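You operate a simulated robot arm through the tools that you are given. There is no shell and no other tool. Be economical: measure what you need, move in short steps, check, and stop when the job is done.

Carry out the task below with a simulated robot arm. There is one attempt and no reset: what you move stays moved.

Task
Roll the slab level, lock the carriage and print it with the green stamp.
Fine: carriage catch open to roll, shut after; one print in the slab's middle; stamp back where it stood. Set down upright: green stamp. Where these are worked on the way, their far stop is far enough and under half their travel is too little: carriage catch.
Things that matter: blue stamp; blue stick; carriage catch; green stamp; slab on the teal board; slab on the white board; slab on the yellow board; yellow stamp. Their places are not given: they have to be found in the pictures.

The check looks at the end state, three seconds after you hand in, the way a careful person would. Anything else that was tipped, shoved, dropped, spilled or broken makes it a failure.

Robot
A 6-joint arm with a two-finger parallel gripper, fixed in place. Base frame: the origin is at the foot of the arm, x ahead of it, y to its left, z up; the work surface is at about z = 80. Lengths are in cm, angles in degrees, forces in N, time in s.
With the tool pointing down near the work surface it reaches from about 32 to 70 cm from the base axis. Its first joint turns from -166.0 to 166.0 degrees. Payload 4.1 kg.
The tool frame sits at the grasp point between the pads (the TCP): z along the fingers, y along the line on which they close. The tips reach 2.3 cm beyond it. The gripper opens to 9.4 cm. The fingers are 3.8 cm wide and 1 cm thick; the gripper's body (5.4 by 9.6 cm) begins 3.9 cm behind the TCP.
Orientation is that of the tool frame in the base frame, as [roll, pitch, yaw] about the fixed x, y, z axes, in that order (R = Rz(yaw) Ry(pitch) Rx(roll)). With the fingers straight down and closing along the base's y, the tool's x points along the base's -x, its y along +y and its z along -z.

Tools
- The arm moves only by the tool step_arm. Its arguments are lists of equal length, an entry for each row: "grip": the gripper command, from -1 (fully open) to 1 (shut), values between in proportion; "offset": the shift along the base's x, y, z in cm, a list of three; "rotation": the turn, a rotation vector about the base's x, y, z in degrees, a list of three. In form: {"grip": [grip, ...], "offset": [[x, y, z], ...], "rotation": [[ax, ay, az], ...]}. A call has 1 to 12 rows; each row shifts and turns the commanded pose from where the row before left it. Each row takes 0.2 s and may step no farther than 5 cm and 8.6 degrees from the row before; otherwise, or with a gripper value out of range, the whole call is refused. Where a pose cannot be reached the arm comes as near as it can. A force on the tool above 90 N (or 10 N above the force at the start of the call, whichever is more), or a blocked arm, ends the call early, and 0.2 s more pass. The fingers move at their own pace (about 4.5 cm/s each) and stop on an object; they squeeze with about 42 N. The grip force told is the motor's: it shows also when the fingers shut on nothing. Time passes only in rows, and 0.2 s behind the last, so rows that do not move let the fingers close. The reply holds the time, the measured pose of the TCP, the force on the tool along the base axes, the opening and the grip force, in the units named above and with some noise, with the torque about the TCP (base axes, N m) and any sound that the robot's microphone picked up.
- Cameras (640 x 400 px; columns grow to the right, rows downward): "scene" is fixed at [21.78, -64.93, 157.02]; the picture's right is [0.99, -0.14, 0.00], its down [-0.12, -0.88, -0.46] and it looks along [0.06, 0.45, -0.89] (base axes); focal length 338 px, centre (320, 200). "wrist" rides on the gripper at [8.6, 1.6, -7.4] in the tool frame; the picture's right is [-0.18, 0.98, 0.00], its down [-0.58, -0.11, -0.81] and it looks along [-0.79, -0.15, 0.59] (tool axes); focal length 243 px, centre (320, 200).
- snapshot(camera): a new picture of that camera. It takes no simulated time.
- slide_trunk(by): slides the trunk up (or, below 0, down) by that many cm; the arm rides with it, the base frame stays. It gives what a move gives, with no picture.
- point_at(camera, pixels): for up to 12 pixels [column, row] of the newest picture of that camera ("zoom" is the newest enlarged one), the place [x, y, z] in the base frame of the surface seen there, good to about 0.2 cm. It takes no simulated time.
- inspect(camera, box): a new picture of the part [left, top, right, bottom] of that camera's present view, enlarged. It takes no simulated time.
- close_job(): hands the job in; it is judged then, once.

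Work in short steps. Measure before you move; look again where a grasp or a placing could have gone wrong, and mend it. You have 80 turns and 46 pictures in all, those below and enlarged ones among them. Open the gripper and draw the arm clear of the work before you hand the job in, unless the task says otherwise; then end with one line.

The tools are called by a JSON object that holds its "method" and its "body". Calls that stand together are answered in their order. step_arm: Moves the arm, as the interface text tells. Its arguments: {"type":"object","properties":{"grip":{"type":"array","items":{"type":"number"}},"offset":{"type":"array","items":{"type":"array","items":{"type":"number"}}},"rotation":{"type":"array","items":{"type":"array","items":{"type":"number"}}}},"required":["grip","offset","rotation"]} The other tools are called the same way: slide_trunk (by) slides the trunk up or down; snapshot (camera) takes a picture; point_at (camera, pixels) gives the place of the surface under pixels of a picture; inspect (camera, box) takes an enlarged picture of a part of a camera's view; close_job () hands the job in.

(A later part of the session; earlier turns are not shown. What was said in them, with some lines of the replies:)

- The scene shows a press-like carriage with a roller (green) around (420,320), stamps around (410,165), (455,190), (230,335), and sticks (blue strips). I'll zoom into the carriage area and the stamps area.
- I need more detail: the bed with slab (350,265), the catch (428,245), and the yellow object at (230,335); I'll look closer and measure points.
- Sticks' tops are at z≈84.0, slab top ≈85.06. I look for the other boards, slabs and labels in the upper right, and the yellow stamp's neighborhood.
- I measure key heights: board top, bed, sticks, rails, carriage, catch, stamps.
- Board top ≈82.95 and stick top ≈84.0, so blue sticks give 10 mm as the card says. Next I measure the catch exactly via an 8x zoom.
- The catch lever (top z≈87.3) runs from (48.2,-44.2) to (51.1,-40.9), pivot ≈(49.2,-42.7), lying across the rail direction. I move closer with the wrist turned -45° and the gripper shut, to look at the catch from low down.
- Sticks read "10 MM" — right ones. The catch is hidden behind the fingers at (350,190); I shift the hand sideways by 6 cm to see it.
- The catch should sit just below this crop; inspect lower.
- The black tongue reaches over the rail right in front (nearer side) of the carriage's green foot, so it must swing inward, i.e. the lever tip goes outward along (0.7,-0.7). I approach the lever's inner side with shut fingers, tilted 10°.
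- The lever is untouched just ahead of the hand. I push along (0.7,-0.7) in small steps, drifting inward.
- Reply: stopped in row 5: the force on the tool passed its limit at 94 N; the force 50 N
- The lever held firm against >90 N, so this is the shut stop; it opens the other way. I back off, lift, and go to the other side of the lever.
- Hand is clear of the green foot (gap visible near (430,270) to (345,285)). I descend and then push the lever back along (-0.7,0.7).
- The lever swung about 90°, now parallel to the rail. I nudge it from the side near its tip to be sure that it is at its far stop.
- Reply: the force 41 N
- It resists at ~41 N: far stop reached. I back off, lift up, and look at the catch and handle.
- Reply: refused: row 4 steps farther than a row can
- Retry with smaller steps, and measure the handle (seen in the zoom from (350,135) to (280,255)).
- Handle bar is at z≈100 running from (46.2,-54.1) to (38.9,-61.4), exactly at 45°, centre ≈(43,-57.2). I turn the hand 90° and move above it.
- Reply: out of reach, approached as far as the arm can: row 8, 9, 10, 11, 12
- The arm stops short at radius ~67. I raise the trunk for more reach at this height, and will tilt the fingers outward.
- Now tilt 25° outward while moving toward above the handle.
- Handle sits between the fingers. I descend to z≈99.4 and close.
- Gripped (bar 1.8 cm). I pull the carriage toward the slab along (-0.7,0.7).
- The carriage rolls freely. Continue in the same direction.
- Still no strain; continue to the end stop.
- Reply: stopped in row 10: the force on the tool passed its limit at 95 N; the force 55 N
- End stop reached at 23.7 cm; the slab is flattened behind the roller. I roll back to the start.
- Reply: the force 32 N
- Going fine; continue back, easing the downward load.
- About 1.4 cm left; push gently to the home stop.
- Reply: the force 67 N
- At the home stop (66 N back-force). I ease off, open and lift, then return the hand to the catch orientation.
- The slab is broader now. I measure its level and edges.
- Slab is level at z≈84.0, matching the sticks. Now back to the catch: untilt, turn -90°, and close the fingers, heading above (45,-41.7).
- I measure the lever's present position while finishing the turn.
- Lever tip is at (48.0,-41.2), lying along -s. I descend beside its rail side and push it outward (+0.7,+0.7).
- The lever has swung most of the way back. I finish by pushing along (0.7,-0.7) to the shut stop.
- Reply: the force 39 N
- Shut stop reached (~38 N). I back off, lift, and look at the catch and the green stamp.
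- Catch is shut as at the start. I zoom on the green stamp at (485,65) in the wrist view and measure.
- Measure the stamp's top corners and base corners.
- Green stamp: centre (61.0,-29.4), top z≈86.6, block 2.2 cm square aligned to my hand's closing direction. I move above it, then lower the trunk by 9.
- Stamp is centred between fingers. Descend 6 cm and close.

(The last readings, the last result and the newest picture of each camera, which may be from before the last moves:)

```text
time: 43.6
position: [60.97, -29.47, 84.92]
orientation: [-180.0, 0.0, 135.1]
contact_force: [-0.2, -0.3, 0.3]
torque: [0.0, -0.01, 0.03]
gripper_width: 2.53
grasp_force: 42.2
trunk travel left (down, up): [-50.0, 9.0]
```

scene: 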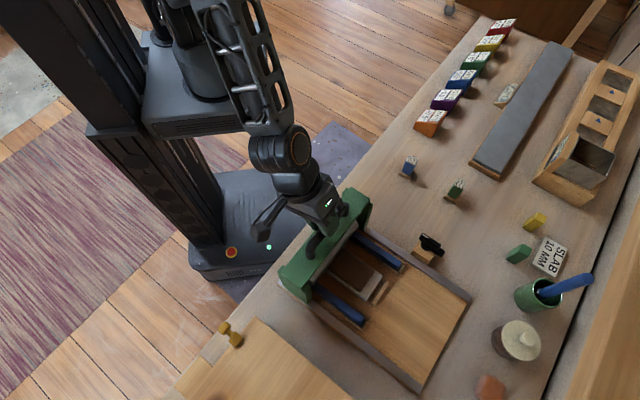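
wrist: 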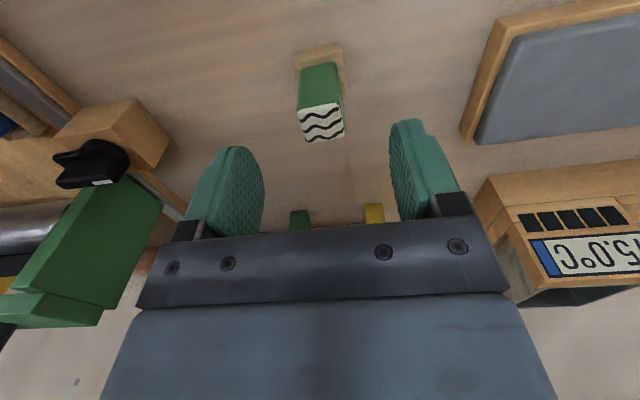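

Gripped (2.5 cm). I lift and take a clean look at the slab for its centre.

{"method": "step_arm", "body": {"grip": [1, 1, 1, 1], "offset": [[0, 0, 2], [0, 0, 4], [0, 0, 4], [0, 0, 2]], "rotation": [[0, 0, 0], [0, 0, 0], [0, 0, 0], [0, 0, 0]]}}

{"method": "inspect", "body": {"camera": "scene", "box": [300, 225, 396, 300]}}

```text
time: 44.6
position: [61.06, -29.45, 96.93]
orientation: [-180.0, 0.0, 135.1]
contact_force: [0.0, 0.1, -0.6]
torque: [0.05, 0.03, 0.0]
gripper_width: 2.51
grasp_force: 42.2
trunk travel left (down, up): [-50.0, 9.0]
```

```text
5.33 times, centred on (348, 262) of scene
```

zoom: 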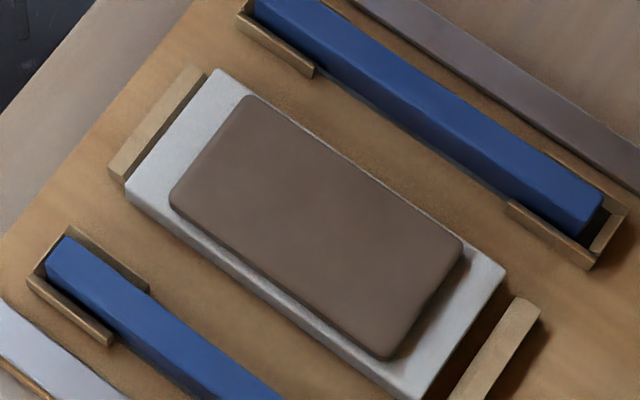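

Measure slab top near its corners and edge middles.

{"method": "point_at", "body": {"camera": "zoom", "pixels": [[248, 101], [177, 192], [456, 243], [388, 348], [212, 147], [424, 296], [352, 170], [280, 268], [316, 222]]}}

```text
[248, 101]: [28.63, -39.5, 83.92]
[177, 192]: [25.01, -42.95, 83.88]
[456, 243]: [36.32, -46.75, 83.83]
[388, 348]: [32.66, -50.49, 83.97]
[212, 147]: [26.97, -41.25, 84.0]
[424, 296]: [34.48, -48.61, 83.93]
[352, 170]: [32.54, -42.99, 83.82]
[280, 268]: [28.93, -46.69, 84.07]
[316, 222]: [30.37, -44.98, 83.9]
```

Slab centre is ≈(30.7,-44.9), top z≈83.95. I carry the stamp above it at z≈97.

{"method": "step_arm", "body": {"grip": [1, 1, 1, 1, 1, 1, 1, 1, 1], "offset": [[-3.79, -1.94, 0], [-3.79, -1.94, 0], [-3.79, -1.94, 0], [-3.79, -1.94, 0], [-3.79, -1.94, 0], [-3.79, -1.94, 0], [-3.79, -1.94, 0], [-3.79, -1.94, 0], [0, 0, 0]], "rotation": [[0, 0, 0], [0, 0, 0], [0, 0, 0], [0, 0, 0], [0, 0, 0], [0, 0, 0], [0, 0, 0], [0, 0, 0], [0, 0, 0]]}}

{"method": "step_arm", "body": {"grip": [1, 1, 1, 1], "offset": [[0, 0, -2.5], [0, 0, -2.5], [0, 0, -1.9], [0, 0, 0]], "rotation": [[0, 0, 0], [0, 0, 0], [0, 0, 0], [0, 0, 0]]}}

{"method": "inspect", "body": {"camera": "scene", "box": [300, 225, 396, 300]}}

```text
time: 46.6
position: [30.8, -44.8, 97.09]
orientation: [180.0, 0.0, 135.1]
contact_force: [0.3, 0.0, -1.1]
torque: [0.02, -0.01, 0.0]
gripper_width: 2.53
grasp_force: 42.1
trunk travel left (down, up): [-50.0, 9.0]
```

```text
time: 47.6
position: [30.79, -44.92, 90.01]
orientation: [180.0, 0.0, 135.1]
contact_force: [-0.5, -0.5, -0.2]
torque: [0.01, 0.02, 0.02]
gripper_width: 2.54
grasp_force: 42.2
trunk travel left (down, up): [-50.0, 9.0]
```

```text
5.33 times, centred on (348, 262) of scene
```

zoom: 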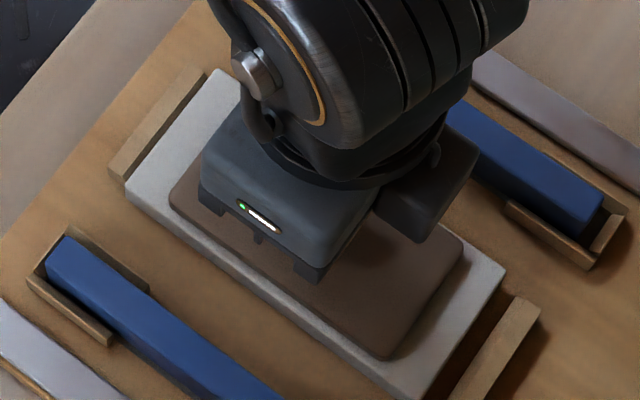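

Over the centre. Lower slowly to contact (~88.95) and watch the force.

{"method": "step_arm", "body": {"grip": [1, 1, 1, 1, 1], "offset": [[-0.06, 0, -0.5], [0, 0, -0.3], [0, 0, -0.2], [0, 0, -0.1], [0, 0, -0.1]], "rotation": [[0, 0, 0], [0, 0, 0], [0, 0, 0], [0, 0, 0], [0, 0, 0]]}}

```text
time: 48.8
position: [30.61, -44.97, 88.91]
orientation: [-179.9, 0.1, 135.1]
contact_force: [0.1, -0.3, 0.7]
torque: [-0.01, 0.04, 0.01]
gripper_width: 2.52
grasp_force: 42.3
trunk travel left (down, up): [-50.0, 9.0]
```

Almost at contact; press a little further in small steps.

{"method": "step_arm", "body": {"grip": [1, 1, 1], "offset": [[0, 0, -0.1], [0, 0, -0.1], [0, 0, -0.1]], "rotation": [[0, 0, 0], [0, 0, 0], [0, 0, 0]]}}

```text
time: 49.6
position: [30.72, -45.01, 88.92]
orientation: [-179.9, 0.3, 135.1]
contact_force: [0.2, 2.2, 23.0]
torque: [0.25, 0.11, 0.0]
gripper_width: 2.52
grasp_force: 42.1
trunk travel left (down, up): [-50.0, 9.0]
```

23 N contact; press a bit more firmly.

{"method": "step_arm", "body": {"grip": [1, 1, 1], "offset": [[0, 0, -0.1], [0, 0, -0.1], [0, 0, 0]], "rotation": [[0, 0, 0], [0, 0, 0], [0, 0, 0]]}}

```text
time: 50.4
position: [30.64, -45.05, 88.7]
orientation: [-179.9, 0.3, 135.2]
contact_force: [1.1, -3.1, 34.4]
torque: [-0.12, -0.16, -0.02]
gripper_width: 2.54
grasp_force: 42.5
trunk travel left (down, up): [-50.0, 9.0]
```

34 N and it sank ~0.2. Lift straight up and move aside to see the print.

{"method": "step_arm", "body": {"grip": [1, 1, 1, 1, 1, 1, 1, 1], "offset": [[0, 0, 0.5], [0, 0, 1.5], [0, 0, 3], [0, 0, 3.5], [3.79, 1.94, 0], [3.79, 1.94, 0], [3.79, 1.94, 0], [3.79, 1.94, 0]], "rotation": [[0, 0, 0], [0, 0, 0], [0, 0, 0], [0, 0, 0], [0, 0, 0], [0, 0, 0], [0, 0, 0], [0, 0, 0]]}}

{"method": "inspect", "body": {"camera": "scene", "box": [300, 225, 396, 300]}}

```text
time: 52.2
position: [45.95, -37.27, 96.89]
orientation: [179.9, -0.1, 134.9]
contact_force: [-0.6, 0.0, -1.1]
torque: [0.01, 0.0, -0.03]
gripper_width: 2.54
grasp_force: 41.7
trunk travel left (down, up): [-50.0, 9.0]
```

```text
5.33 times, centred on (348, 262) of scene
```

zoom: 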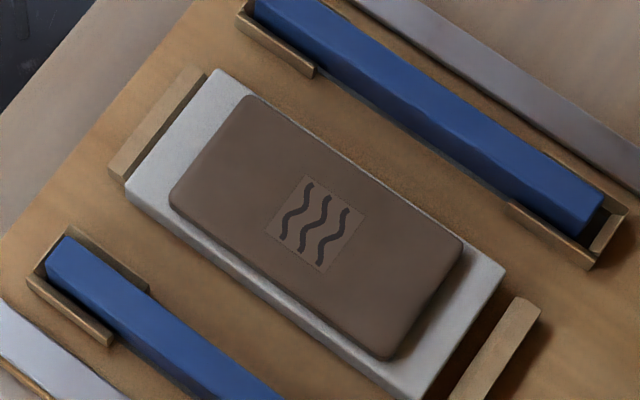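

A clear wave print sits in the slab's middle. I carry the stamp back above its place (60.97,-29.45).

{"method": "step_arm", "body": {"grip": [1, 1, 1, 1, 1, 1, 1, 1, 1], "offset": [[3.76, 1.95, 0], [3.76, 1.95, 0], [3.76, 1.95, 0], [3.76, 1.95, 0], [0, 0, -4], [0, 0, -4], [0, 0, -2.5], [0, 0, -0.6], [0, 0, 0]], "rotation": [[0, 0, 0], [0, 0, 0], [0, 0, 0], [0, 0, 0], [0, 0, 0], [0, 0, 0], [0, 0, 0], [0, 0, 0], [0, 0, 0]]}}

```text
time: 54.2
position: [60.9, -29.41, 85.67]
orientation: [179.9, 0.0, 135.1]
contact_force: [0.1, -0.2, -0.4]
torque: [0.0, -0.04, -0.02]
gripper_width: 2.55
grasp_force: 42.3
trunk travel left (down, up): [-50.0, 9.0]
```

Lower the last bit gently to contact.

{"method": "step_arm", "body": {"grip": [1, 1, 1, 1, 1], "offset": [[0.06, -0.04, -0.3], [0, 0, -0.2], [0, 0, -0.15], [0, 0, -0.1], [0, 0, 0]], "rotation": [[0, 0, 0], [0, 0, 0], [0, 0, 0], [0, 0, 0], [0, 0, 0]]}}

```text
time: 55.4
position: [60.94, -29.41, 84.98]
orientation: [-179.9, 0.0, 135.0]
contact_force: [-0.1, 0.0, 0.3]
torque: [0.01, -0.02, -0.01]
gripper_width: 2.55
grasp_force: 42.2
trunk travel left (down, up): [-50.0, 9.0]
```

{"method": "step_arm", "body": {"grip": [1, 1, 1], "offset": [[0, 0, -0.08], [0, 0, -0.07], [0, 0, 0]], "rotation": [[0, 0, 0], [0, 0, 0], [0, 0, 0]]}}

```text
time: 56.2
position: [60.87, -29.57, 84.87]
orientation: [180.0, 0.0, 135.1]
contact_force: [0.4, 1.1, -0.2]
torque: [-0.01, 0.01, 0.02]
gripper_width: 2.55
grasp_force: 42.7
trunk travel left (down, up): [-50.0, 9.0]
```

No contact yet at 84.87; lower slightly more.

{"method": "step_arm", "body": {"grip": [1, 1, 1], "offset": [[0, 0, -0.08], [0, 0, -0.07], [0, 0, 0]], "rotation": [[0, 0, 0], [0, 0, 0], [0, 0, 0]]}}

```text
time: 57.0
position: [60.78, -29.36, 84.64]
orientation: [180.0, 0.0, 135.2]
contact_force: [-0.6, 0.1, -0.5]
torque: [-0.01, 0.0, -0.02]
gripper_width: 2.55
grasp_force: 41.7
trunk travel left (down, up): [-50.0, 9.0]
```

Probably the stamp slipped up a little in the grip when pressing. Continue in small steps.

{"method": "step_arm", "body": {"grip": [1, 1, 1, 1], "offset": [[0.03, -0.03, -0.06], [0, 0, -0.06], [0, 0, -0.06], [0, 0, 0]], "rotation": [[0, 0, 0], [0, 0, 0], [0, 0, 0], [0, 0, 0]]}}

```text
time: 58.0
position: [60.9, -29.42, 84.74]
orientation: [179.9, 0.1, 135.1]
contact_force: [0.3, 0.7, 9.6]
torque: [-0.11, -0.07, -0.02]
gripper_width: 2.55
grasp_force: 42.8
trunk travel left (down, up): [-50.0, 9.0]
```

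Contact (9.6 N). Release to a moderate opening and lift straight up.

{"method": "step_arm", "body": {"grip": [0.2, -0.3, -0.5, -0.5, -0.5, -0.5, -0.5, -0.5], "offset": [[0, 0, 0.05], [0, 0, 0], [0, 0, 0], [0, 0, 2], [0, 0, 4], [0, 0, 5], [-3, 3, 2], [-3, 3, 2]], "rotation": [[0, 0, 0], [0, 0, 0], [0, 0, 0], [0, 0, 0], [0, 0, 0], [0, 0, 0], [0, 0, 0], [0, 0, 0]]}}

{"method": "snapshot", "body": {"camera": "scene"}}

{"method": "inspect", "body": {"camera": "wrist", "box": [220, 0, 420, 125]}}

```text
time: 59.8
position: [54.91, -23.53, 99.65]
orientation: [179.9, 0.0, 135.0]
contact_force: [-0.1, -0.1, 0.3]
torque: [0.0, 0.02, 0.01]
gripper_width: 7.05
grasp_force: 0.1
trunk travel left (down, up): [-50.0, 9.0]
```

```text
10 pictures are left
```

scene: 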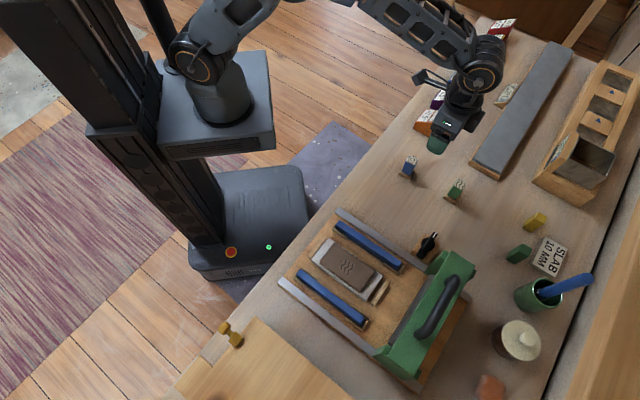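

```text
3.20 times, centred on (320, 62) of wrist
```

zoom: 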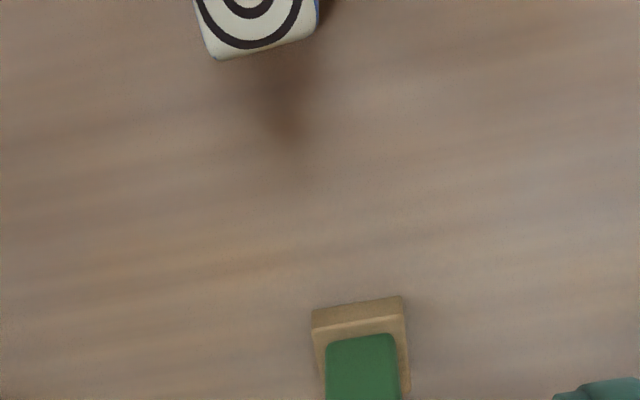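

Stamp is upright in its place, catch shut, carriage home, print in the middle. I lift the arm clear.

{"method": "step_arm", "body": {"grip": [-1, -1, -1, -1, -1], "offset": [[0, 0, 4.5], [0, 0, 4.5], [0, 0, 4.5], [-3, 1, 2], [-3, 1, 2]], "rotation": [[0, 0, 0], [0, 0, 0], [0, 0, 0], [0, 0, 0], [0, 0, 0]]}}

{"method": "inspect", "body": {"camera": "scene", "box": [380, 130, 500, 270]}}

```text
time: 61.0
position: [48.94, -21.46, 117.05]
orientation: [-180.0, 0.0, 135.1]
contact_force: [0.4, 0.4, -1.0]
torque: [0.0, 0.03, -0.01]
gripper_width: 9.38
grasp_force: 0.1
trunk travel left (down, up): [-50.0, 9.0]
```

```text
2.86 times, centred on (440, 200) of scene
```

zoom: 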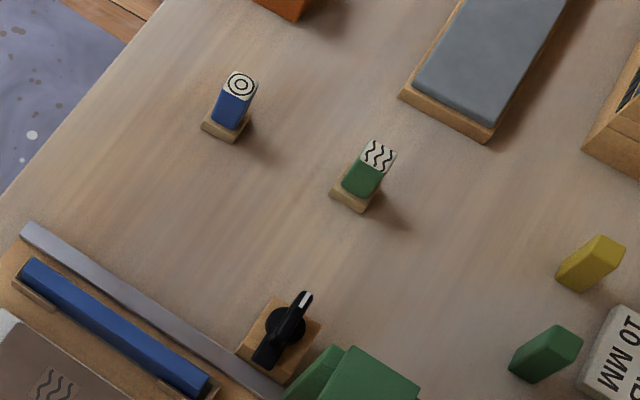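

Everything is in order: catch shut, stamp upright where it stood, print in place. Handing in.

{"method": "close_job", "body": {}}

```text
The job is handed in.
```

The job is handed in: the slab is rolled level with the 10 mm sticks, the carriage is back at its start with the catch shut, and there is one green-stamp print in the slab's middle. The stamp stands upright where it was.
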